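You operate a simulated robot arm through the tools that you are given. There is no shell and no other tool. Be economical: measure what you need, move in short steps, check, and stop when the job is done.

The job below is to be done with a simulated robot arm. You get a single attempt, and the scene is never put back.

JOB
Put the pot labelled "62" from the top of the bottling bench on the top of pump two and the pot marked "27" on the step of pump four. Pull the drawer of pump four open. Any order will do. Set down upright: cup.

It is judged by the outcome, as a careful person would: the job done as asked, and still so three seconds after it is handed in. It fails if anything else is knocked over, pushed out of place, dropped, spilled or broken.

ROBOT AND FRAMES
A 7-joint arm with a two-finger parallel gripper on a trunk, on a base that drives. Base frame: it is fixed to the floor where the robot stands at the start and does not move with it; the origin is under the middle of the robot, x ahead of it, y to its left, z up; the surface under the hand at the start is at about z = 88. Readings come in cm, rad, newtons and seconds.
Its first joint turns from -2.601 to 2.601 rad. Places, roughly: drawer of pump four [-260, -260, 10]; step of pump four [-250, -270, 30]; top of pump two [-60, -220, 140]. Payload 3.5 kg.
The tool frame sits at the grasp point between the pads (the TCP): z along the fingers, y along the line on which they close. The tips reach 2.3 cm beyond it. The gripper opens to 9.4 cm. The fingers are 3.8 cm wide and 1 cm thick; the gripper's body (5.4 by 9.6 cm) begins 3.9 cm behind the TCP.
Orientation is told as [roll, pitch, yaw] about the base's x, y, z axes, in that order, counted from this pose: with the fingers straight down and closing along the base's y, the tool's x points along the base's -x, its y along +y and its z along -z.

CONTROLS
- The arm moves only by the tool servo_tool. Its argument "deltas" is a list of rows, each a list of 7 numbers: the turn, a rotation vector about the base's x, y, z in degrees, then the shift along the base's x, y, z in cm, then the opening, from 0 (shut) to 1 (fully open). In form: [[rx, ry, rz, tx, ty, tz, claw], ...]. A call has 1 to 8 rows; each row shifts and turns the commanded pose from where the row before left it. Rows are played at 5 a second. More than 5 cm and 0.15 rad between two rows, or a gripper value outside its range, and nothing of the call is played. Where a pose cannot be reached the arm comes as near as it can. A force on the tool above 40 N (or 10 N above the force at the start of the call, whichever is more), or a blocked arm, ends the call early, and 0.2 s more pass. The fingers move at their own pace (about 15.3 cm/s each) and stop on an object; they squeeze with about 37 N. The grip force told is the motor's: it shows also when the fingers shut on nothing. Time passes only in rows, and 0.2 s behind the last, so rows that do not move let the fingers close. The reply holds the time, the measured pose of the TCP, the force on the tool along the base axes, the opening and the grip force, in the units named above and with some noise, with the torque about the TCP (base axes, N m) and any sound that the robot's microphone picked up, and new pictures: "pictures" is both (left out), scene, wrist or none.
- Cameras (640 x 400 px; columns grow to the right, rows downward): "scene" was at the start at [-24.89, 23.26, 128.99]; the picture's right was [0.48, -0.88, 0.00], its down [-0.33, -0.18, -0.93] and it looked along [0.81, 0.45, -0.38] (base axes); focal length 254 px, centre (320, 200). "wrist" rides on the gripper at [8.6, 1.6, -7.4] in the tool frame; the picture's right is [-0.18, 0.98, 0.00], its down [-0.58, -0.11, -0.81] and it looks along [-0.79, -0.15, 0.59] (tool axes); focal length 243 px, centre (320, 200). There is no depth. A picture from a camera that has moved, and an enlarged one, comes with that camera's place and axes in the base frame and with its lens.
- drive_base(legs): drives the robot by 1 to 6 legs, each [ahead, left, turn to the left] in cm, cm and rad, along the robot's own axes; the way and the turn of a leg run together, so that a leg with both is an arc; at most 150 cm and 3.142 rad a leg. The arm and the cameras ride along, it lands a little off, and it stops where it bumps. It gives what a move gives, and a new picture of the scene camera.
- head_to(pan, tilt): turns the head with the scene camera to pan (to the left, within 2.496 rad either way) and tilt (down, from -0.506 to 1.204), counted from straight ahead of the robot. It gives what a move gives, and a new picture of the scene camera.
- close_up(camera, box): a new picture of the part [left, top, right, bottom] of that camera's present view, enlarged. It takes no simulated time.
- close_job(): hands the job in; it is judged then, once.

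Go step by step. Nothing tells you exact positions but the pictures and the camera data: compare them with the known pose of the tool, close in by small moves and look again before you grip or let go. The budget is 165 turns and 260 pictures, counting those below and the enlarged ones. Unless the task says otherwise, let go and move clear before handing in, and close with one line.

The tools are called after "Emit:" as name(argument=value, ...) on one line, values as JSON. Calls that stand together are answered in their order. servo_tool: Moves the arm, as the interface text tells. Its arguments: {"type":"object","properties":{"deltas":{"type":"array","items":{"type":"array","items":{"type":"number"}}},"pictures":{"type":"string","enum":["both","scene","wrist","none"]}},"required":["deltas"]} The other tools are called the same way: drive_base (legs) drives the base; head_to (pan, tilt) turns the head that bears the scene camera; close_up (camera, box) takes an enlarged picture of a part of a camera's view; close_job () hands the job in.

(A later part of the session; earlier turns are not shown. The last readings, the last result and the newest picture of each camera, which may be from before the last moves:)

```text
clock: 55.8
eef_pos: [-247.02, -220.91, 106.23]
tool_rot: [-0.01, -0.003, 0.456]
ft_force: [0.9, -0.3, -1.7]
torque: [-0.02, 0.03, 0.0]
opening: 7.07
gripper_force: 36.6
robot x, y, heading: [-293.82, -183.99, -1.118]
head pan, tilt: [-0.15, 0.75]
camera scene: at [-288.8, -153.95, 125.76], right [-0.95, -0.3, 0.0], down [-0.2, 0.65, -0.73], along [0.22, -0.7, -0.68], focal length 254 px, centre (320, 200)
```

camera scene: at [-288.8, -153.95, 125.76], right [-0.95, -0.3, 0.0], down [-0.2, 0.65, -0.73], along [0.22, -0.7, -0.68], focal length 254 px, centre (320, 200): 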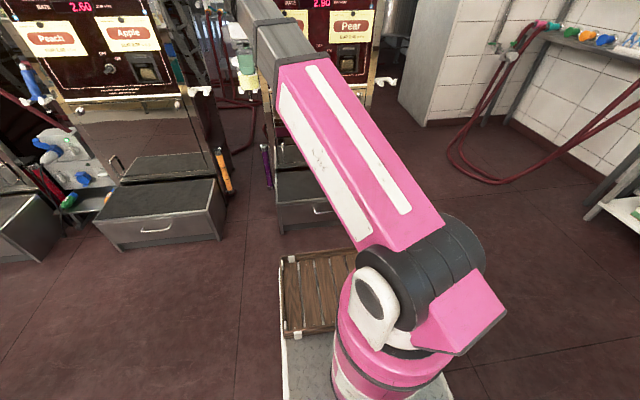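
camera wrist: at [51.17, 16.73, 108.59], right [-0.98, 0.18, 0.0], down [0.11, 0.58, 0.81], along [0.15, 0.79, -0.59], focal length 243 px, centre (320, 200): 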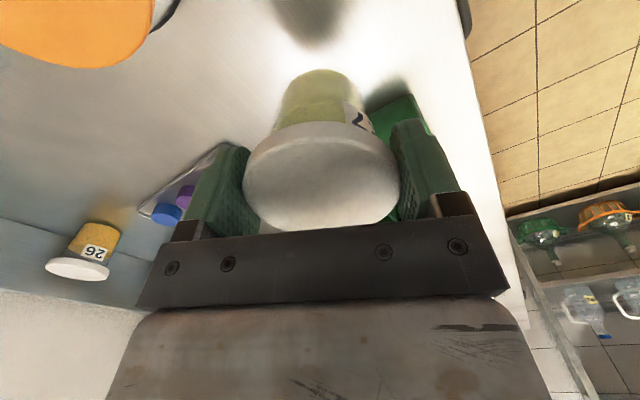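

Pump four's box with its handle is behind my arm. I move a bit to the right (so the step lies in front of the camera) and closer.

Emit:
drive_base(legs=[[18, -20, 0]])

Emit:
head_to(pan=0.05, tilt=0.8)

```text
clock: 57.7
eef_pos: [-256.52, -245.77, 106.18]
tool_rot: [-0.01, -0.005, 0.46]
ft_force: [1.1, 0.1, -1.9]
torque: [0.04, -0.02, 0.0]
opening: 7.06
gripper_force: 36.6
robot x, y, heading: [-303.32, -208.58, -1.116]
head pan, tilt: [-0.15, 0.75]
camera scene: at [-298.51, -178.83, 125.75], right [-0.95, -0.3, 0.0], down [-0.21, 0.65, -0.73], along [0.22, -0.7, -0.68], focal length 254 px, centre (320, 200)
```

scene: 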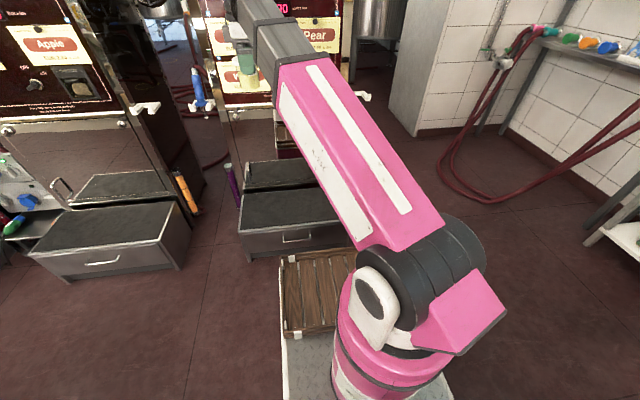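

```text
clock: 58.5
eef_pos: [-256.5, -245.66, 106.13]
tool_rot: [-0.01, -0.004, 0.459]
ft_force: [-0.1, -0.1, -0.1]
torque: [0.0, 0.0, 0.0]
opening: 7.09
gripper_force: 37.1
robot x, y, heading: [-303.4, -208.9, -1.11]
head pan, tilt: [0.051, 0.799]
camera scene: at [-297.1, -177.98, 125.35], right [-0.87, -0.49, 0.0], down [-0.35, 0.63, -0.7], along [0.34, -0.61, -0.72], focal length 254 px, centre (320, 200)
```

scene: 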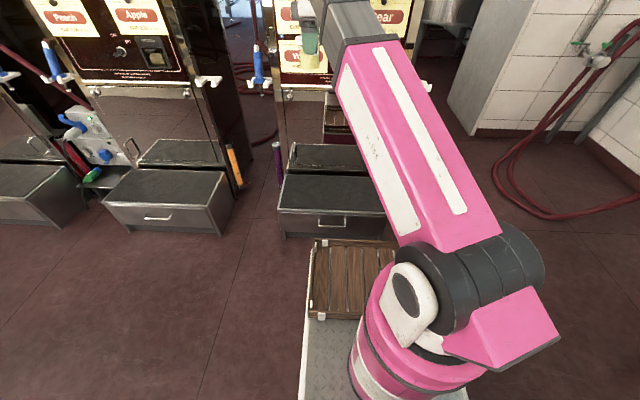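

The step top spans about 55 × 30 cm, centre near [-252,-270], z≈26–30. I move the hand over it and start lowering.

Emit:
servo_tool(deltas=[[0, 0, 0, 0.3, -1.2, -0.5, 0], [0, 0, 0, 0.6, -2.3, -1.5, 0], [0, 0, 0, 0.7, -2.8, -2, 0], [0, 0, 0, 0.7, -2.8, -2.5, 0], [0, 0, 0, 0.7, -2.8, -2.5, 0], [0, 0, 0, 0.7, -2.8, -2.5, 0], [0, 0, 0, 0.7, -2.8, -2.5, 0], [0, 0, 0, 0.6, -2.4, -1.5, 0]], pictures="scene")

```text
clock: 60.2
eef_pos: [-251.57, -265.52, 90.64]
tool_rot: [-0.011, -0.004, 0.459]
ft_force: [-0.1, 0.2, -1.8]
torque: [0.0, -0.04, -0.01]
opening: 7.09
gripper_force: 36.8
robot x, y, heading: [-303.4, -208.84, -1.112]
head pan, tilt: [0.051, 0.799]
camera scene: at [-297.1, -177.98, 125.35], right [-0.87, -0.49, 0.0], down [-0.35, 0.63, -0.7], along [0.34, -0.61, -0.72], focal length 254 px, centre (320, 200)
```

scene: 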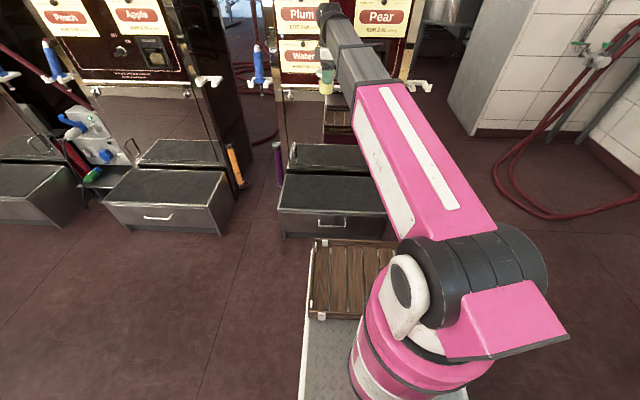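

Position in plan is good; I lower straight down in larger steps.

Emit:
servo_tool(deltas=[[0, 0, 0, 0, 0, -2, 0], [0, 0, 0, 0, 0, -3, 0], [0, 0, 0, 0.1, -0.2, -3.5, 0], [0, 0, 0, 0.1, -0.2, -3.5, 0], [0, 0, 0, 0.1, -0.2, -3.5, 0], [0, 0, 0, 0, -0.2, -3.5, 0], [0, 0, 0, 0, 0, -3, 0], [0, 0, 0, 0, 0, -2, 0]], pictures="none")

Emit:
servo_tool(deltas=[[0, 0, 0, 0, 0, -2, 0], [0, 0, 0, 0, 0, -3, 0], [0, 0, 0, 0, 0, -3.5, 0], [0, 0, 0, 0, 0, -3.5, 0], [0, 0, 0, 0, 0, -3, 0], [0, 0, 0, 0, 0, -2, 0]], pictures="both")

```text
clock: 62.0
eef_pos: [-251.19, -266.33, 66.58]
tool_rot: [-0.011, -0.003, 0.46]
ft_force: [1.1, -0.3, -0.7]
torque: [-0.01, 0.05, -0.02]
opening: 7.08
gripper_force: 37.1
robot x, y, heading: [-303.7, -208.77, -1.117]
head pan, tilt: [0.051, 0.799]
```

```text
clock: 63.5
eef_pos: [-251.12, -266.07, 49.64]
tool_rot: [-0.01, -0.004, 0.457]
ft_force: [-0.8, -0.6, -0.6]
torque: [-0.02, 0.02, 0.0]
opening: 7.08
gripper_force: 37.5
robot x, y, heading: [-303.63, -208.73, -1.116]
head pan, tilt: [0.051, 0.799]
camera scene: at [-297.09, -177.98, 125.35], right [-0.87, -0.49, 0.0], down [-0.35, 0.63, -0.7], along [0.34, -0.61, -0.72], focal length 254 px, centre (320, 200)
camera wrist: at [-259.65, -268.52, 57.08], right [-0.27, 0.96, -0.01], down [0.56, 0.17, 0.81], along [0.78, 0.21, -0.59], focal length 243 px, centre (320, 200)
```

scene: 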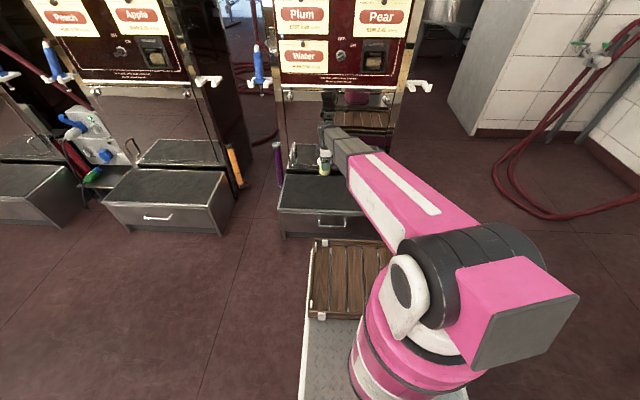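
wrist: 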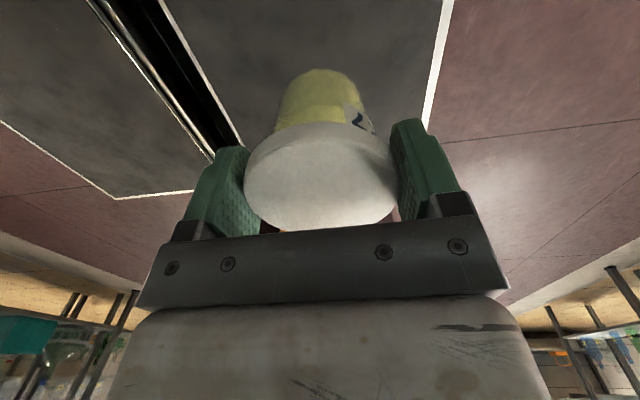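

The pot is above the middle of the step (12 cm from its front edge, 16 from the back). Lowering further, then feeling for contact.

Emit:
servo_tool(deltas=[[0, 0, 0, 0, 0, -2, 0], [0, 0, 0, 0, 0, -3, 0], [0, 0, 0, 0, 0, -2.5, 0], [0, 0, 0, 0, 0, -1.5, 0], [0, 0, 0, 0, 0, 0, 0]], pictures="both")

Emit:
close_up(camera="scene", box=[260, 110, 420, 250])

```text
clock: 64.7
eef_pos: [-251.3, -266.28, 40.59]
tool_rot: [-0.011, -0.003, 0.459]
ft_force: [0.0, 1.1, -0.6]
torque: [0.01, 0.03, -0.01]
opening: 7.05
gripper_force: 37.1
robot x, y, heading: [-303.48, -208.51, -1.111]
head pan, tilt: [0.051, 0.799]
camera scene: at [-297.09, -177.98, 125.35], right [-0.87, -0.49, 0.0], down [-0.35, 0.63, -0.7], along [0.34, -0.61, -0.72], focal length 254 px, centre (320, 200)
camera wrist: at [-259.83, -268.61, 48.0], right [-0.27, 0.96, -0.01], down [0.56, 0.17, 0.81], along [0.78, 0.21, -0.59], focal length 243 px, centre (320, 200)
```

scene: 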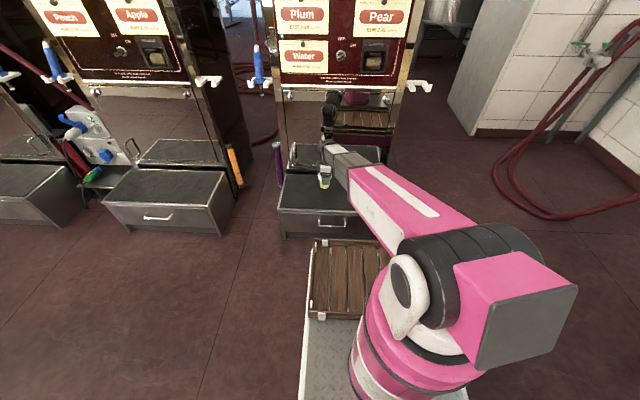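
wrist: 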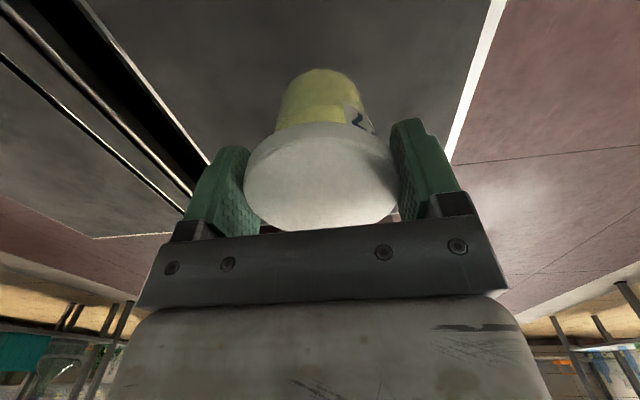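

```text
2.86 times, centred on (340, 180) of scene
camera zoom: at [-297.09, -177.98, 125.35], right [-0.87, -0.49, 0.0], down [-0.35, 0.63, -0.7], along [0.34, -0.61, -0.72], focal length 726 px, centre (263, 257)
```

zoom: 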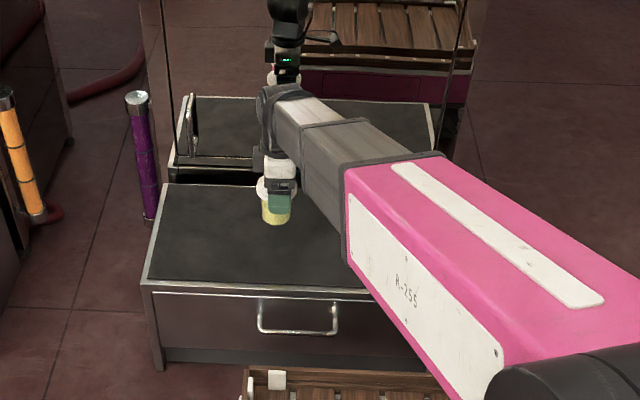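

Handle is a clear bow on the drawer front. Feeling down for the step's surface.

Emit:
servo_tool(deltas=[[0, 0, 0, 0, 0, -1, 0], [0, 0, 0, 0, 0, -1, 0], [0, 0, 0, 0, 0, -0.5, 0], [0, 0, 0, 0, 0, -0.5, 0], [0, 0, 0, 0, 0, -0.5, 0]], pictures="none")

```text
clock: 65.8
eef_pos: [-251.25, -266.4, 37.13]
tool_rot: [-0.009, -0.004, 0.458]
ft_force: [0.3, 0.6, -1.0]
torque: [-0.03, 0.04, -0.01]
opening: 7.1
gripper_force: 37.1
robot x, y, heading: [-303.23, -208.43, -1.116]
head pan, tilt: [0.051, 0.799]
```

Emit:
servo_tool(deltas=[[0, 0, 0, 0, 0, -0.4, 0], [0, 0, 0, 0, 0, -0.4, 0], [0, 0, 0, 0, 0, -0.4, 0], [0, 0, 0, 0, 0, -0.4, 0]], pictures="none")

Emit:
close_up(camera="scene", box=[280, 130, 380, 220])

```text
clock: 66.8
eef_pos: [-251.4, -266.43, 35.6]
tool_rot: [-0.011, -0.003, 0.459]
ft_force: [1.3, -0.5, -1.5]
torque: [0.04, -0.01, 0.01]
opening: 7.08
gripper_force: 36.7
robot x, y, heading: [-303.51, -208.63, -1.114]
head pan, tilt: [0.051, 0.799]
```

```text
4.44 times, centred on (330, 175) of scene
camera zoom: at [-297.09, -177.98, 125.35], right [-0.87, -0.49, 0.0], down [-0.35, 0.63, -0.7], along [0.34, -0.61, -0.72], focal length 1129 px, centre (276, 311)
```

zoom: 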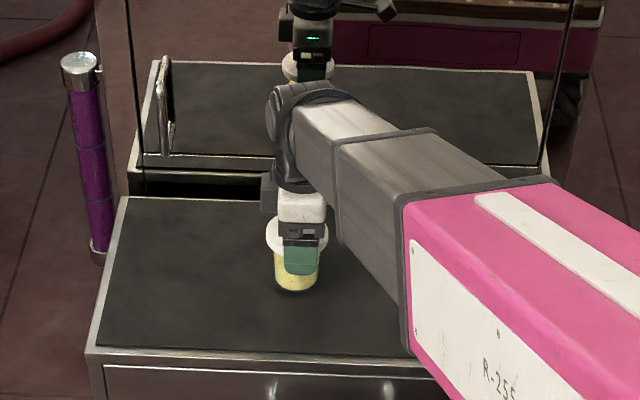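

Emit:
servo_tool(deltas=[[0, 0, 0, 0, 0, -0.4, 0], [0, 0, 0, 0, 0, -0.4, 0], [0, 0, 0, 0, 0, -0.4, 0], [0, 0, 0, 0, 0, -0.4, 0]], pictures="none")

Emit:
close_up(camera="scene", box=[280, 130, 380, 220])

```text
clock: 67.6
eef_pos: [-251.14, -266.45, 35.03]
tool_rot: [-0.014, -0.004, 0.458]
ft_force: [0.0, -1.0, 9.6]
torque: [0.11, 0.19, 0.03]
opening: 7.1
gripper_force: 36.5
robot x, y, heading: [-303.49, -208.66, -1.113]
head pan, tilt: [0.051, 0.799]
stopped in row 3: the force on the tool passed its limit at 46 N (the readings are from after the stop); the commanded pose is now the measured one
```

```text
4.44 times, centred on (330, 175) of scene
camera zoom: at [-297.11, -177.97, 125.35], right [-0.87, -0.49, 0.0], down [-0.35, 0.63, -0.7], along [0.34, -0.61, -0.72], focal length 1129 px, centre (276, 311)
```

zoom: 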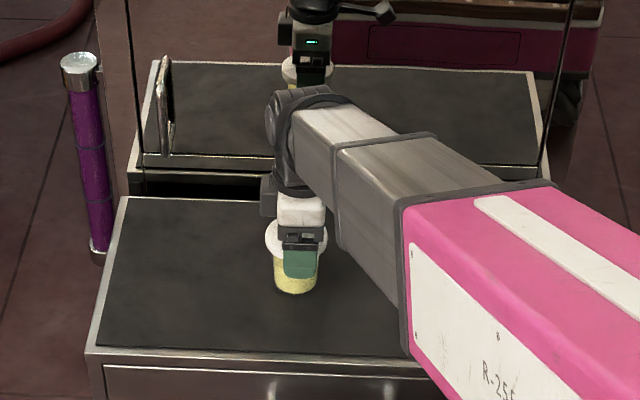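

Contact felt: the pot stands on the step (surface z≈28). I open and rise.

Emit:
servo_tool(deltas=[[0, 0, 0, 0, 0, 0, 0.85], [0, 0, 0, 0, 0, 0, 1], [0, 0, 0, 0, 0, 0, 1], [0, 0, 0, 0, 0, 1, 1], [0, 0, 0, 0, 0, 2, 1], [0, 0, 0, 0, 0, 3, 1], [0, 0, 0, 0, 0, 3, 1], [0, 0, 0, 0, 0, 3, 1]], pictures="both")

```text
clock: 69.4
eef_pos: [-251.18, -266.56, 46.99]
tool_rot: [-0.014, -0.004, 0.46]
ft_force: [0.1, 0.1, 0.5]
torque: [-0.02, -0.01, 0.0]
opening: 9.38
gripper_force: 0.0
robot x, y, heading: [-303.25, -208.8, -1.113]
head pan, tilt: [0.051, 0.799]
camera scene: at [-297.09, -177.98, 125.35], right [-0.87, -0.49, 0.0], down [-0.35, 0.63, -0.7], along [0.34, -0.61, -0.72], focal length 254 px, centre (320, 200)
camera wrist: at [-259.71, -268.78, 54.36], right [-0.27, 0.96, -0.01], down [0.56, 0.17, 0.81], along [0.78, 0.21, -0.59], focal length 243 px, centre (320, 200)
```

scene: 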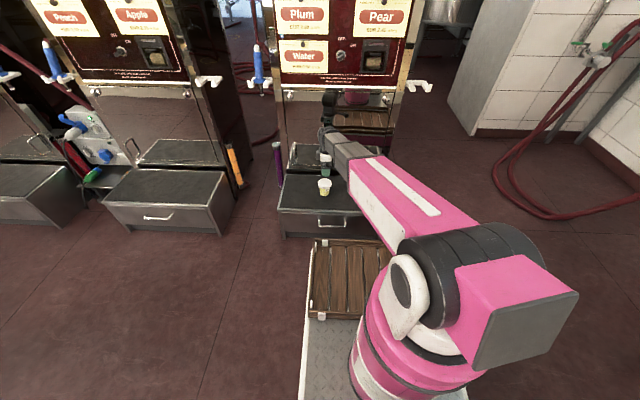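
wrist: 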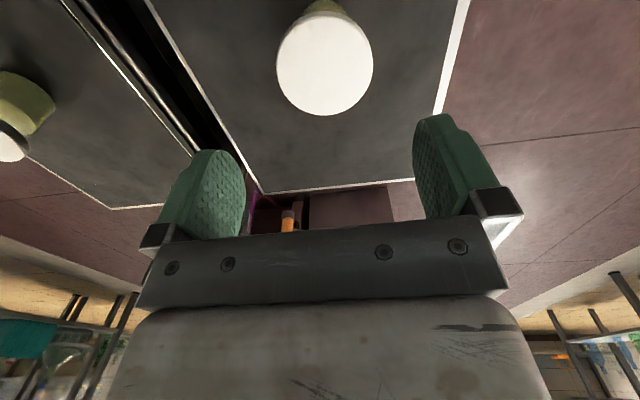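

Pot 27 stands on the step. Next the drawer: I rise a bit more, back off about 22 cm and look at the handle from there.

Emit:
servo_tool(deltas=[[0, 0, 0, 0, 0, 2, 1], [0, 0, 0, 0, 0, 3, 1], [0, 0, 0, 0, 0, 2, 1]], pictures="none")

Emit:
drive_base(legs=[[-22, 0, 0]])

Emit:
close_up(camera="scene", box=[240, 90, 440, 215])

```text
clock: 70.2
eef_pos: [-251.21, -266.41, 53.98]
tool_rot: [-0.015, -0.004, 0.459]
ft_force: [-0.1, 0.1, -1.1]
torque: [-0.01, 0.02, -0.01]
opening: 9.39
gripper_force: 0.1
robot x, y, heading: [-303.18, -208.49, -1.115]
head pan, tilt: [0.051, 0.799]
```

```text
clock: 71.9
eef_pos: [-261.08, -246.98, 53.97]
tool_rot: [-0.014, -0.003, 0.454]
ft_force: [-0.3, 0.1, 0.4]
torque: [0.02, 0.02, -0.01]
opening: 9.4
gripper_force: 0.1
robot x, y, heading: [-313.07, -189.14, -1.119]
head pan, tilt: [0.051, 0.799]
camera scene: at [-306.6, -158.32, 125.35], right [-0.88, -0.48, 0.0], down [-0.35, 0.63, -0.7], along [0.34, -0.61, -0.72], focal length 254 px, centre (320, 200)
```

scene: 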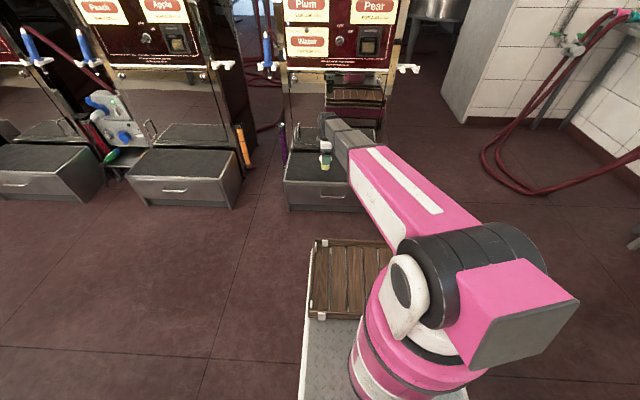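

```text
3.20 times, centred on (340, 152) of scene
camera zoom: at [-306.6, -158.32, 125.35], right [-0.88, -0.48, 0.0], down [-0.35, 0.63, -0.7], along [0.34, -0.61, -0.72], focal length 813 px, centre (256, 352)
```

zoom: 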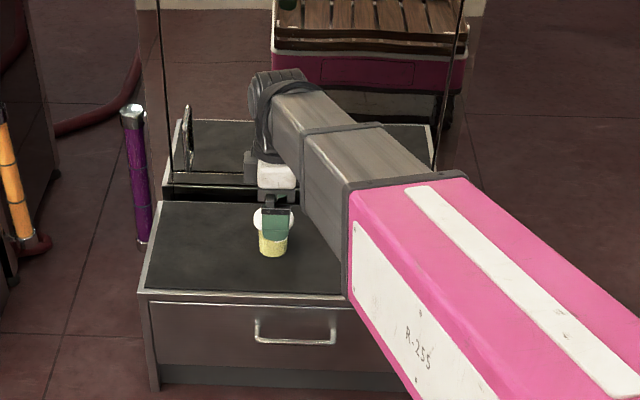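

Two views place the handle bar near [-262.5, -252.5, 21], about 4 cm in front of the drawer, running parallel to the pump row. I tilt the hand toward the drawer by 48° and look with the wrist camera.

Emit:
servo_tool(deltas=[[-2.7, -1.33, 0, 0, 0, 0, 1], [-5.38, -2.66, 0, 0, 0, 0, 1], [-5.38, -2.66, 0, 0, 0, 0, 1], [-5.38, -2.66, 0, 0, 0, 0, 1], [-5.38, -2.66, 0, 0, 0, 0, 1], [-5.38, -2.66, 0, 0, 0, 0, 1], [-5.38, -2.66, 0, 0, 0, 0, 1], [-5.38, -2.66, 0, 0, 0, 0, 1]], pictures="none")

Emit:
servo_tool(deltas=[[0, 0, 0, -1, 2, -1, 0.8], [0, 0, 0, -1.2, 2.4, -3, 0.6], [0, 0, 0, 0, 0, -3.5, 0.5], [0, 0, 0, 0, 0, -3.5, 0.5], [0, 0, 0, 0, 0, -3.5, 0.5], [0, 0, 0, 0, 0, -3, 0.5], [0, 0, 0, 0, 0, -2, 0.5]], pictures="both")

```text
clock: 73.7
eef_pos: [-261.02, -247.01, 54.04]
tool_rot: [-0.802, -0.007, 0.459]
ft_force: [-0.3, 0.1, -0.3]
torque: [0.0, 0.0, -0.02]
opening: 9.41
gripper_force: 0.1
robot x, y, heading: [-313.18, -188.73, -1.114]
head pan, tilt: [0.051, 0.799]
```

```text
clock: 75.3
eef_pos: [-263.34, -242.65, 34.51]
tool_rot: [-0.802, -0.007, 0.459]
ft_force: [0.2, -0.5, 0.3]
torque: [-0.03, 0.0, 0.01]
opening: 4.71
gripper_force: 0.2
robot x, y, heading: [-312.86, -189.02, -1.114]
head pan, tilt: [0.051, 0.799]
camera scene: at [-306.6, -158.32, 125.35], right [-0.88, -0.48, 0.0], down [-0.35, 0.63, -0.7], along [0.34, -0.61, -0.72], focal length 254 px, centre (320, 200)
camera wrist: at [-273.94, -240.66, 38.48], right [-0.13, 0.7, -0.7], down [0.29, 0.71, 0.64], along [0.95, -0.12, -0.3], focal length 243 px, centre (320, 200)
```

scene: 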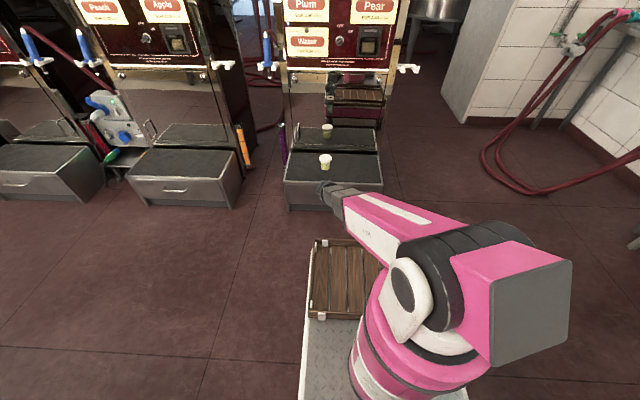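
wrist: 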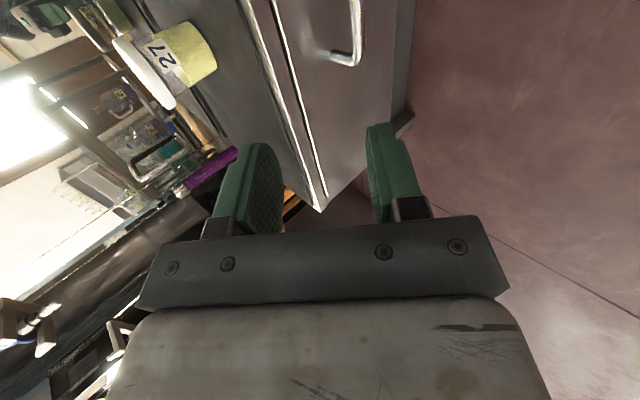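

The wrist camera shows the handle's left end at about [-256.4, -250.3, 20.7]; its middle should be at [-262.6, -253, 20.7]. I go to a point 8 cm before it along the tool axis.

Emit:
servo_tool(deltas=[[0, 0, 0, -0.3, -0.9, -1, 0.5], [0, 0, 0, -0.4, -1.2, -2, 0.5], [0, 0, 0, -0.4, -1.2, -2, 0.5], [0, 0, 0, -0.4, -1.2, -2, 0.5], [0, 0, 0, -0.25, -0.8, -0.9, 0.5], [0, 0, 0, 0, 0, 0, 0.5]], pictures="both")

Emit:
close_up(camera="scene", box=[270, 130, 400, 220])

```text
clock: 76.7
eef_pos: [-265.17, -248.04, 26.53]
tool_rot: [-0.8, -0.009, 0.459]
ft_force: [0.2, 0.4, -0.6]
torque: [0.01, -0.02, 0.0]
opening: 4.73
gripper_force: 0.0
robot x, y, heading: [-313.36, -188.85, -1.118]
head pan, tilt: [0.051, 0.799]
camera scene: at [-306.6, -158.32, 125.35], right [-0.88, -0.48, 0.0], down [-0.35, 0.63, -0.7], along [0.34, -0.61, -0.72], focal length 254 px, centre (320, 200)
camera wrist: at [-275.74, -246.02, 30.51], right [-0.13, 0.7, -0.7], down [0.3, 0.71, 0.64], along [0.95, -0.12, -0.3], focal length 243 px, centre (320, 200)
```

scene: 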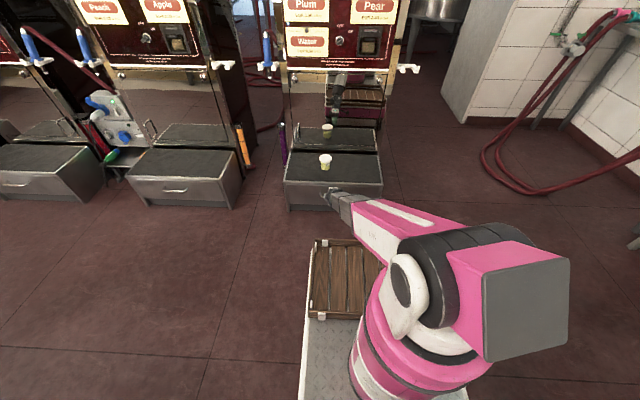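
wrist: 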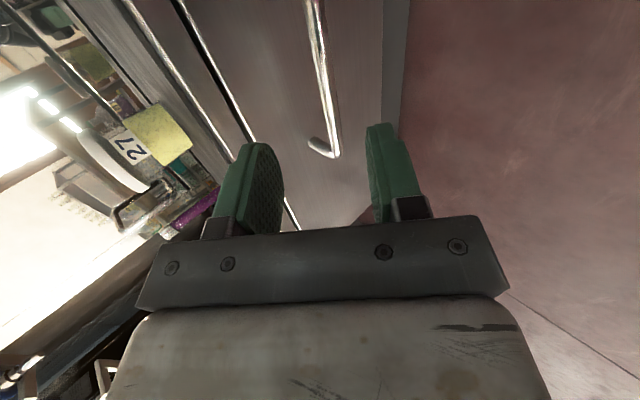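

```text
4.44 times, centred on (335, 175) of scene
camera zoom: at [-306.6, -158.32, 125.35], right [-0.88, -0.48, 0.0], down [-0.35, 0.63, -0.7], along [0.34, -0.61, -0.72], focal length 1129 px, centre (253, 311)
```

zoom: 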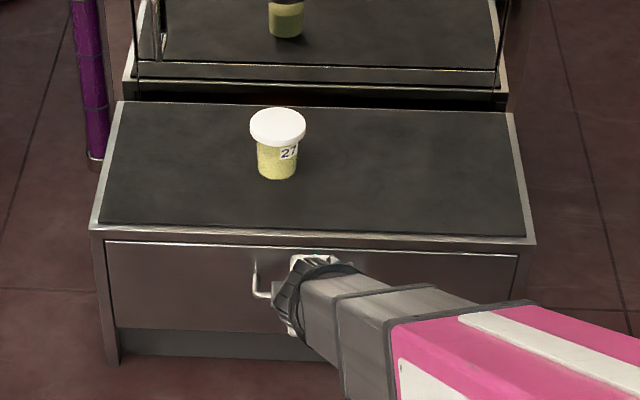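

Triangulated: handle corner [-255.3, -250.9, 19.9], bar about 3 cm off the drawer front, and my hand is laterally at its middle. I narrow the opening and move in along the tool axis.

Emit:
servo_tool(deltas=[[0, 0, 0, 0.3, -0.6, -0.65, 0.35], [0, 0, 0, 0.5, -1, -1.1, 0.35], [0, 0, 0, 0.5, -1, -1.1, 0.35], [0, 0, 0, 0.4, -0.8, -0.85, 0.35], [0, 0, 0, 0, 0, 0, 0.35]], pictures="wrist")

```text
clock: 77.9
eef_pos: [-263.37, -251.34, 22.9]
tool_rot: [-0.799, -0.006, 0.458]
ft_force: [-0.9, -0.1, -0.3]
torque: [-0.04, -0.01, -0.03]
opening: 3.28
gripper_force: 0.1
robot x, y, heading: [-313.19, -189.07, -1.118]
head pan, tilt: [0.051, 0.799]
camera wrist: at [-273.98, -249.39, 26.82], right [-0.13, 0.7, -0.7], down [0.3, 0.71, 0.64], along [0.95, -0.12, -0.3], focal length 243 px, centre (320, 200)
```

wrist: 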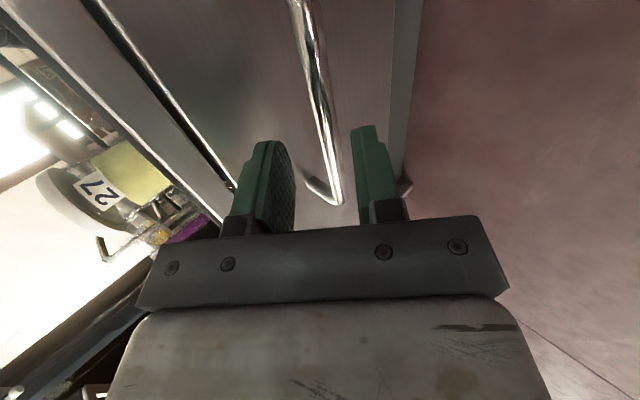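

The bar is centred between the fingers; I go in the rest of the way.

Emit:
servo_tool(deltas=[[0, 0, 0, 0.3, -0.6, -0.65, 0.35], [0, 0, 0, 0.4, -0.8, -0.85, 0.35], [0, 0, 0, 0.4, -0.75, -0.8, 0.35], [0, 0, 0, 0, 0, 0, 0.35]], pictures="wrist")

```text
clock: 78.9
eef_pos: [-262.14, -253.5, 20.73]
tool_rot: [-0.8, -0.008, 0.458]
ft_force: [-0.2, 1.3, -0.1]
torque: [-0.05, 0.0, 0.01]
opening: 3.28
gripper_force: 0.0
robot x, y, heading: [-312.62, -188.86, -1.114]
head pan, tilt: [0.051, 0.799]
camera wrist: at [-272.87, -251.43, 24.58], right [-0.13, 0.7, -0.7], down [0.3, 0.71, 0.64], along [0.95, -0.12, -0.3], focal length 243 px, centre (320, 200)
```

wrist: 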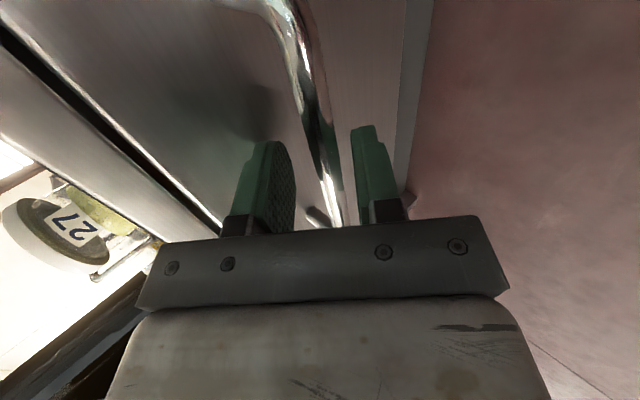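

The bar lies between the pads with no contact; I close on it.

Emit:
servo_tool(deltas=[[0, 0, 0, 0, 0, 0, 0.2], [0, 0, 0, 0, 0, 0, 0], [0, 0, 0, 0, 0, 0, 0], [0, 0, 0, 0, 0, 0, 0]], pictures="wrist")

```text
clock: 79.5
eef_pos: [-262.4, -253.13, 20.31]
tool_rot: [-0.793, -0.006, 0.455]
ft_force: [-2.6, -1.1, -4.3]
torque: [0.13, -0.22, 0.41]
opening: 1.17
gripper_force: 45.2
robot x, y, heading: [-312.89, -189.04, -1.118]
head pan, tilt: [0.051, 0.799]
stopped in row 2: the force on the tool passed its limit at 43 N (the readings are from after the stop); the commanded pose is now the measured one
camera wrist: at [-273.0, -251.12, 24.27], right [-0.14, 0.7, -0.7], down [0.3, 0.7, 0.65], along [0.94, -0.12, -0.3], focal length 243 px, centre (320, 200)
```

wrist: 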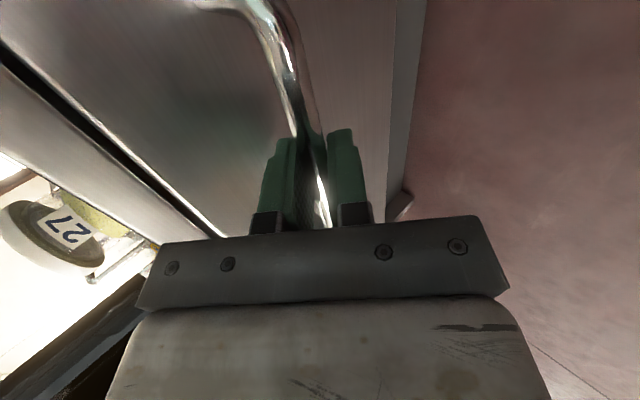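

Gripped the bar (1.2 cm). Now I pull straight out along [-0.44, 0.90].

Emit:
servo_tool(deltas=[[0, 0, 0, -0.1, 0.2, 0, 0], [0, 0, 0, -0.22, 0.45, 0, 0], [0, 0, 0, -0.35, 0.7, 0, 0], [0, 0, 0, -0.44, 0.9, 0, 0], [0, 0, 0, -0.44, 0.9, 0, 0], [0, 0, 0, -0.44, 0.9, 0, 0]], pictures="scene")

```text
clock: 80.9
eef_pos: [-264.42, -249.03, 20.25]
tool_rot: [-0.794, -0.006, 0.457]
ft_force: [12.9, 5.9, -20.4]
torque: [-0.26, 0.68, -0.74]
opening: 1.18
gripper_force: 44.6
robot x, y, heading: [-313.17, -188.96, -1.117]
head pan, tilt: [0.051, 0.799]
camera scene: at [-306.58, -158.31, 125.36], right [-0.88, -0.48, 0.0], down [-0.35, 0.63, -0.7], along [0.34, -0.61, -0.72], focal length 254 px, centre (320, 200)
```

scene: 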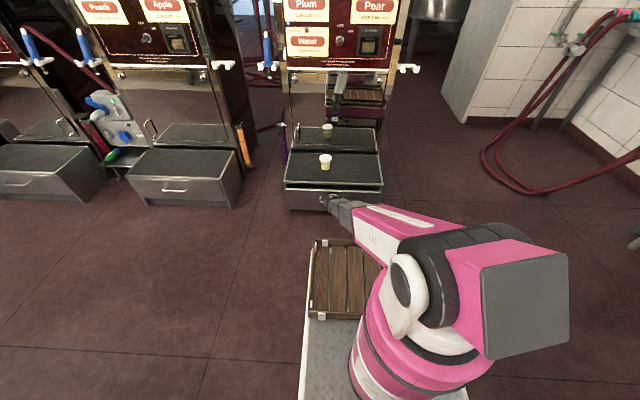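

The drawer moves out with side loads; I relieve them slightly (a bit to +x and down) while continuing to pull.

Emit:
servo_tool(deltas=[[0, 0, 0, 0, 0.4, -0.15, 0], [0, 0, 0, -0.2, 0.6, -0.1, 0], [0, 0, 0, -0.4, 0.9, 0, 0], [0, 0, 0, -0.42, 0.9, 0, 0], [0, 0, 0, -0.42, 0.9, 0, 0], [0, 0, 0, -0.42, 0.9, 0, 0], [0, 0, 0, -0.42, 0.9, 0, 0], [0, 0, 0, -0.42, 0.9, 0, 0]], pictures="none")

```text
clock: 81.9
eef_pos: [-265.53, -246.51, 20.27]
tool_rot: [-0.796, -0.004, 0.452]
ft_force: [-2.0, 0.5, 4.5]
torque: [0.08, -0.11, 0.33]
opening: 1.16
gripper_force: 44.6
robot x, y, heading: [-313.12, -189.05, -1.115]
head pan, tilt: [0.051, 0.799]
stopped in row 5: the force on the tool passed its limit at 41 N (the readings are from after the stop); the commanded pose is now the measured one
```

Emit:
servo_tool(deltas=[[0, 0, 0, -0.15, 0.3, 0, 0], [0, 0, 0, -0.25, 0.5, 0, 0], [0, 0, 0, -0.25, 0.5, 0, 0]], pictures="none")

Emit:
servo_tool(deltas=[[0, 0, 0, -0.25, 0.5, 0, 0], [0, 0, 0, -0.25, 0.5, 0, 0], [0, 0, 0, -0.25, 0.5, 0, 0]], pictures="scene")

```text
clock: 82.7
eef_pos: [-266.19, -245.25, 20.32]
tool_rot: [-0.796, -0.001, 0.452]
ft_force: [0.3, -0.9, 9.0]
torque: [-0.16, 0.32, -0.13]
opening: 1.16
gripper_force: 45.0
robot x, y, heading: [-313.04, -188.81, -1.119]
head pan, tilt: [0.051, 0.799]
```

```text
clock: 83.5
eef_pos: [-266.97, -243.69, 20.27]
tool_rot: [-0.793, -0.002, 0.453]
ft_force: [-2.1, -1.7, 6.1]
torque: [0.1, -0.19, 0.55]
opening: 1.19
gripper_force: 44.7
robot x, y, heading: [-313.33, -188.85, -1.118]
head pan, tilt: [0.051, 0.799]
camera scene: at [-306.65, -158.3, 125.35], right [-0.88, -0.48, 0.0], down [-0.35, 0.63, -0.7], along [0.34, -0.61, -0.72], focal length 254 px, centre (320, 200)
```

scene: 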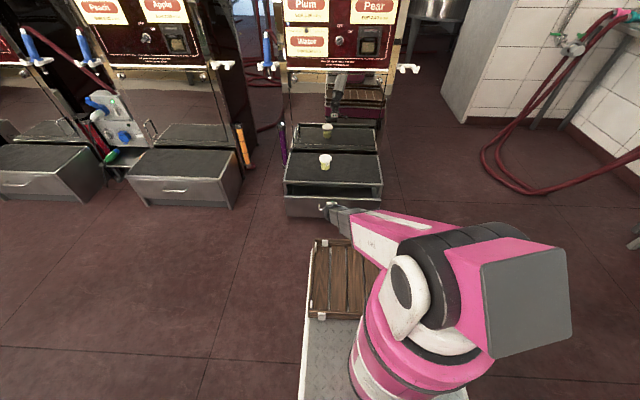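

The drawer is out about 10 cm. I keep pulling slowly to about 18 cm.

Emit:
servo_tool(deltas=[[0, 0, 0, -0.25, 0.52, 0, 0], [0, 0, 0, -0.25, 0.52, 0, 0], [0, 0, 0, -0.25, 0.52, 0, 0], [0, 0, 0, -0.25, 0.52, 0, 0], [0, 0, 0, -0.25, 0.52, 0, 0], [0, 0, 0, -0.25, 0.52, 0, 0], [0, 0, 0, -0.25, 0.52, 0, 0]], pictures="none")

Emit:
servo_tool(deltas=[[0, 0, 0, -0.25, 0.52, 0, 0], [0, 0, 0, -0.25, 0.52, 0, 0], [0, 0, 0, -0.25, 0.52, 0, 0], [0, 0, 0, -0.25, 0.52, 0, 0], [0, 0, 0, -0.25, 0.52, 0, 0], [0, 0, 0, -0.25, 0.52, 0, 0], [0, 0, 0, -0.25, 0.52, 0, 0]], pictures="scene")

```text
clock: 84.5
eef_pos: [-267.65, -242.19, 20.38]
tool_rot: [-0.798, 0.0, 0.448]
ft_force: [-3.6, -2.7, -25.9]
torque: [0.09, -0.14, 0.91]
opening: 1.18
gripper_force: 45.0
robot x, y, heading: [-313.64, -189.15, -1.122]
head pan, tilt: [0.051, 0.799]
stopped in row 5: the force on the tool passed its limit at 42 N (the readings are from after the stop); the commanded pose is now the measured one
```

```text
clock: 84.9
eef_pos: [-267.61, -242.17, 20.31]
tool_rot: [-0.8, 0.0, 0.448]
ft_force: [-2.8, -2.1, -23.7]
torque: [0.05, -0.01, 0.79]
opening: 1.16
gripper_force: 44.9
robot x, y, heading: [-313.03, -189.15, -1.116]
head pan, tilt: [0.051, 0.799]
stopped in row 1: the force on the tool passed its limit at 45 N (the readings are from after the stop); the commanded pose is now the measured one
camera scene: at [-306.57, -158.54, 125.4], right [-0.88, -0.48, 0.0], down [-0.35, 0.63, -0.7], along [0.34, -0.61, -0.72], focal length 254 px, centre (320, 200)
```

scene: 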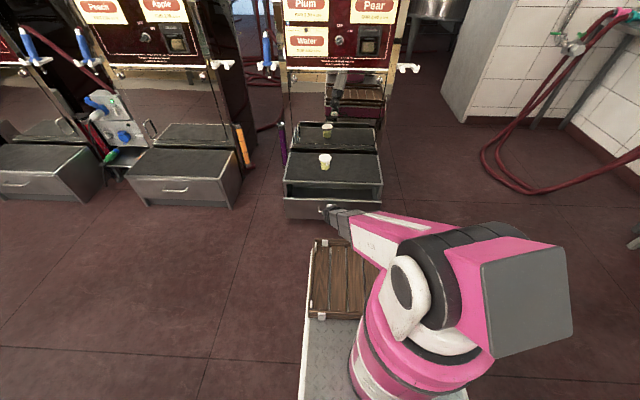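

It stopped at about 12 cm out. I look whether it is the drawer's end stop or something else.

Emit:
close_up(camera="scene", box=[260, 120, 420, 240])

Emit:
close_up(camera="wrist", box=[0, 0, 640, 400])

```text
3.33 times, centred on (340, 180) of scene
camera zoom: at [-306.57, -158.54, 125.4], right [-0.88, -0.48, 0.0], down [-0.35, 0.63, -0.7], along [0.34, -0.61, -0.72], focal length 847 px, centre (253, 267)
```

zoom: 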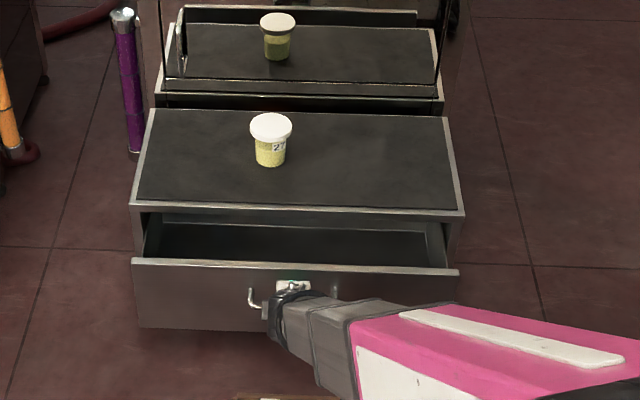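

```text
1.00 times, centred on (320, 200) of wrist (not enlarged: the box is as wide or as high as the picture)
camera zoom: at [-278.25, -240.1, 24.29], right [-0.13, 0.7, -0.7], down [0.31, 0.7, 0.64], along [0.94, -0.13, -0.31], focal length 243 px, centre (320, 200)
```

zoom: 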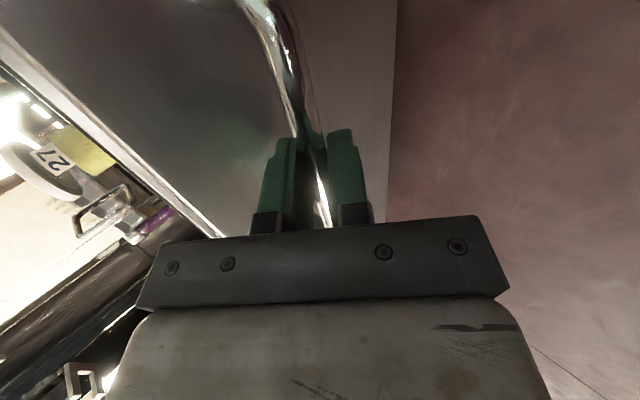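

The drawer is clearly open about 12 cm, and the load is mostly vertical (−24 N), so my arm was drifting up rather than the drawer ending. I relax downward and try a bit more.

Emit:
servo_tool(deltas=[[0, 0, 0, 0, 0, -0.2, 0], [0, 0, 0, 0, 0, -0.15, 0], [0, 0, 0, 0, 0, 0, 0]], pictures="none")

Emit:
servo_tool(deltas=[[0, 0, 0, -0.15, 0.3, 0, 0], [0, 0, 0, -0.2, 0.4, 0, 0], [0, 0, 0, -0.2, 0.4, 0, 0]], pictures="none")

```text
clock: 85.9
eef_pos: [-267.54, -242.25, 20.32]
tool_rot: [-0.803, 0.0, 0.449]
ft_force: [-3.5, -4.0, -23.5]
torque: [0.06, -0.17, 0.77]
opening: 1.18
gripper_force: 45.1
robot x, y, heading: [-313.22, -189.06, -1.123]
head pan, tilt: [0.051, 0.799]
stopped in row 3: the force on the tool passed its limit at 42 N (the readings are from after the stop); the commanded pose is now the measured one
```

```text
clock: 86.3
eef_pos: [-267.69, -242.24, 20.2]
tool_rot: [-0.806, 0.001, 0.446]
ft_force: [-3.9, -2.4, -26.3]
torque: [0.08, -0.07, 0.88]
opening: 1.16
gripper_force: 45.7
robot x, y, heading: [-313.2, -189.03, -1.118]
head pan, tilt: [0.051, 0.799]
stopped in row 2: the force on the tool passed its limit at 44 N (the readings are from after the stop); the commanded pose is now the measured one
```

Lowering doesn't help, so my forearm probably rests on the robot's own crate. I loosen the grip so that the upper finger just hooks the bar, and check the force.

Emit:
servo_tool(deltas=[[0, 0, 0, 0, 0, 0, 0.2], [0, 0, 0, 0, 0, 0, 0.25], [0, 0, 0, 0, 0, 0, 0.25]], pictures="both")

```text
clock: 87.1
eef_pos: [-267.65, -242.1, 20.35]
tool_rot: [-0.806, -0.001, 0.447]
ft_force: [0.2, 0.5, -0.4]
torque: [0.01, -0.01, -0.02]
opening: 2.36
gripper_force: 0.0
robot x, y, heading: [-313.36, -189.18, -1.118]
head pan, tilt: [0.051, 0.799]
camera scene: at [-306.54, -158.54, 125.4], right [-0.88, -0.48, 0.0], down [-0.35, 0.63, -0.7], along [0.34, -0.61, -0.72], focal length 254 px, centre (320, 200)
camera wrist: at [-278.28, -239.94, 24.37], right [-0.13, 0.69, -0.71], down [0.31, 0.71, 0.64], along [0.94, -0.13, -0.3], focal length 243 px, centre (320, 200)
```

scene: 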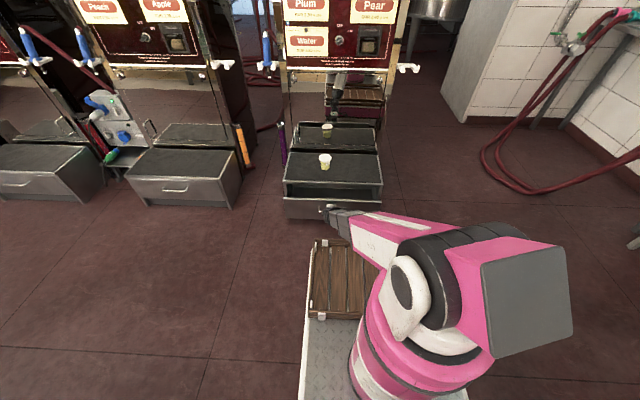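
wrist: 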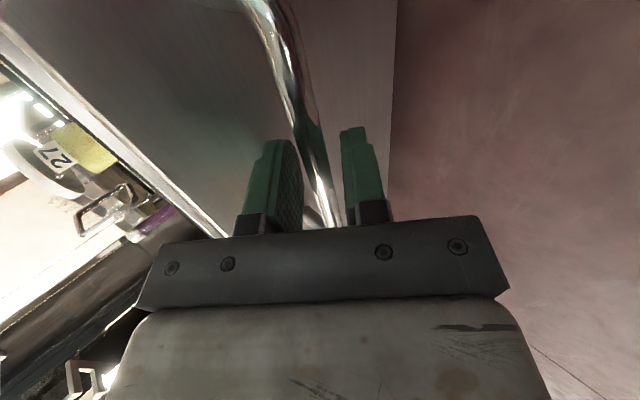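

Forces are gone. I hook-pull with the arm in small steps to see what resists.

Emit:
servo_tool(deltas=[[0, 0, 0, -0.2, 0.4, 0, 0.25], [0, 0, 0, -0.2, 0.4, 0, 0.25], [0, 0, 0, -0.2, 0.4, 0, 0.25], [0, 0, 0, -0.2, 0.4, 0, 0.25], [0, 0, 0, 0, 0, 0, 0.25]], pictures="none")

```text
clock: 88.3
eef_pos: [-268.23, -240.92, 20.71]
tool_rot: [-0.808, -0.001, 0.447]
ft_force: [0.2, -0.7, 3.8]
torque: [-0.11, 0.02, 0.01]
opening: 2.48
gripper_force: 1.0
robot x, y, heading: [-313.2, -189.0, -1.115]
head pan, tilt: [0.051, 0.799]
```

Now the same hook, but pulling by backing the base 4 cm.

Emit:
drive_base(legs=[[-4, 0, 0]])

Emit:
close_up(camera="scene", box=[260, 120, 420, 240])

```text
clock: 89.2
eef_pos: [-269.91, -237.3, 20.53]
tool_rot: [-0.807, 0.0, 0.447]
ft_force: [0.1, 0.2, 0.6]
torque: [-0.03, 0.0, 0.0]
opening: 2.36
gripper_force: 0.1
robot x, y, heading: [-314.92, -185.47, -1.121]
head pan, tilt: [0.051, 0.799]
camera scene: at [-308.11, -155.25, 125.48], right [-0.88, -0.48, 0.0], down [-0.35, 0.63, -0.69], along [0.33, -0.61, -0.72], focal length 254 px, centre (320, 200)
```

scene: 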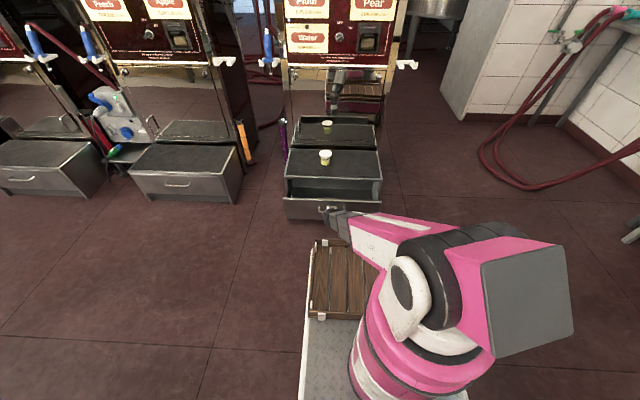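

```text
3.33 times, centred on (340, 180) of scene
camera zoom: at [-308.11, -155.25, 125.48], right [-0.88, -0.48, 0.0], down [-0.35, 0.63, -0.69], along [0.33, -0.61, -0.72], focal length 847 px, centre (253, 267)
```

zoom: 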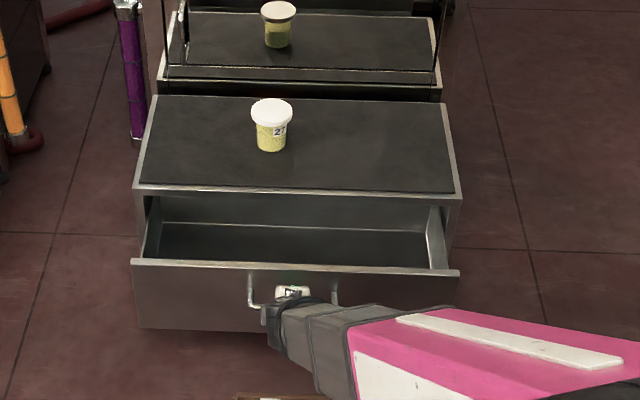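

Works: the drawer is about 16 cm out and the camera shows the inside. One more gentle 4 cm.

Emit:
drive_base(legs=[[-4, 0, 0]])

Emit:
close_up(camera="scene", box=[260, 120, 420, 240])

```text
clock: 90.1
eef_pos: [-271.53, -233.97, 20.93]
tool_rot: [-0.81, -0.003, 0.447]
ft_force: [0.2, -0.1, 1.4]
torque: [-0.01, 0.02, -0.01]
opening: 2.33
gripper_force: 0.1
robot x, y, heading: [-316.69, -181.64, -1.122]
head pan, tilt: [0.051, 0.799]
camera scene: at [-309.89, -151.55, 125.44], right [-0.88, -0.48, 0.0], down [-0.35, 0.63, -0.69], along [0.33, -0.61, -0.72], focal length 254 px, centre (320, 200)
```

scene: 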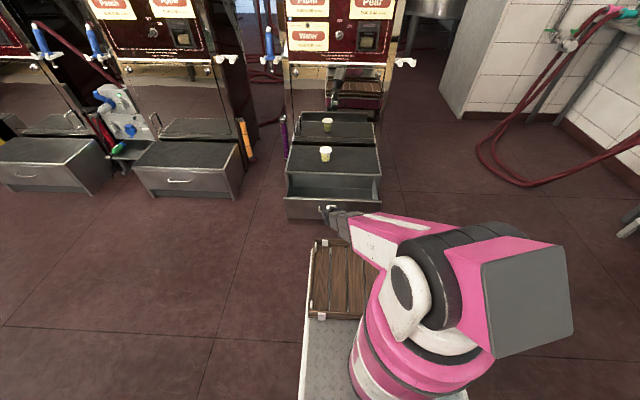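

```text
3.33 times, centred on (340, 180) of scene
camera zoom: at [-309.89, -151.55, 125.44], right [-0.88, -0.48, 0.0], down [-0.35, 0.63, -0.69], along [0.33, -0.61, -0.72], focal length 847 px, centre (253, 267)
```

zoom: 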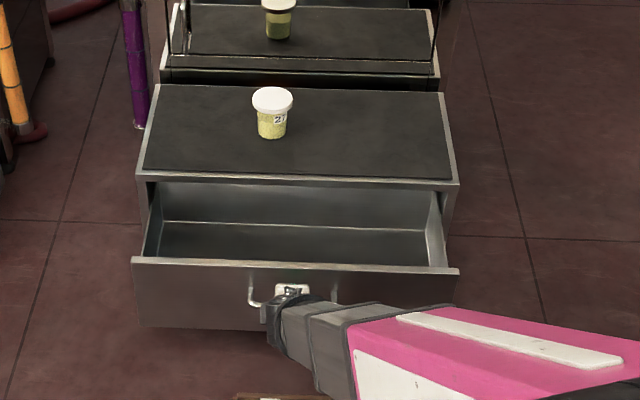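

The drawer is about 20 cm open: enough. I withdraw the fingers along the tool axis and rise.

Emit:
servo_tool(deltas=[[0, 0, 0, 0.1, -0.2, -0.2, 0.4], [0, 0, 0, 0, 0, 0, 0.4], [0, 0, 0, -0.3, 0.62, 0.68, 0.4], [0, 0, 0, -0.32, 0.64, 0.7, 0.4], [0, 0, 0, -0.32, 0.64, 0.7, 0.4], [0, 0, 0, -0.32, 0.64, 0.7, 0.4], [0, 0, 0, -0.32, 0.64, 0.7, 0.4], [0, 0, 0, -0.32, 0.64, 0.7, 0.4]], pictures="both")

```text
clock: 91.9
eef_pos: [-273.24, -230.17, 24.95]
tool_rot: [-0.813, -0.002, 0.445]
ft_force: [-0.2, 0.2, 0.0]
torque: [0.01, -0.03, 0.01]
opening: 3.77
gripper_force: 0.1
robot x, y, heading: [-316.47, -182.05, -1.116]
head pan, tilt: [0.051, 0.799]
camera scene: at [-310.13, -151.62, 125.47], right [-0.88, -0.48, 0.0], down [-0.35, 0.63, -0.69], along [0.34, -0.61, -0.72], focal length 254 px, centre (320, 200)
camera wrist: at [-283.91, -228.01, 28.85], right [-0.12, 0.69, -0.71], down [0.3, 0.71, 0.64], along [0.95, -0.14, -0.3], focal length 243 px, centre (320, 200)
```

scene: 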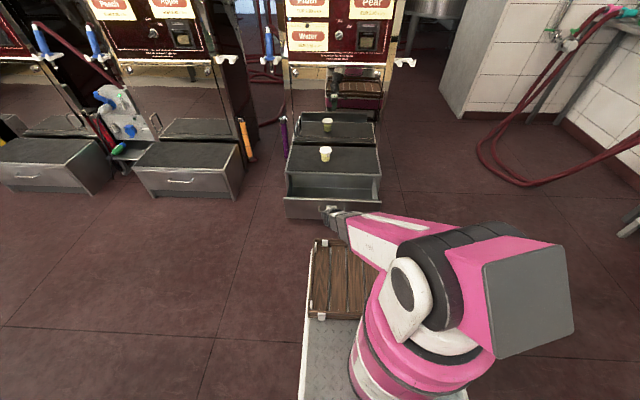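
wrist: 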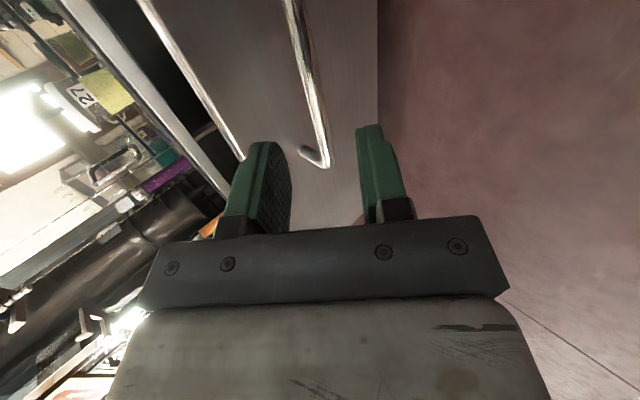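

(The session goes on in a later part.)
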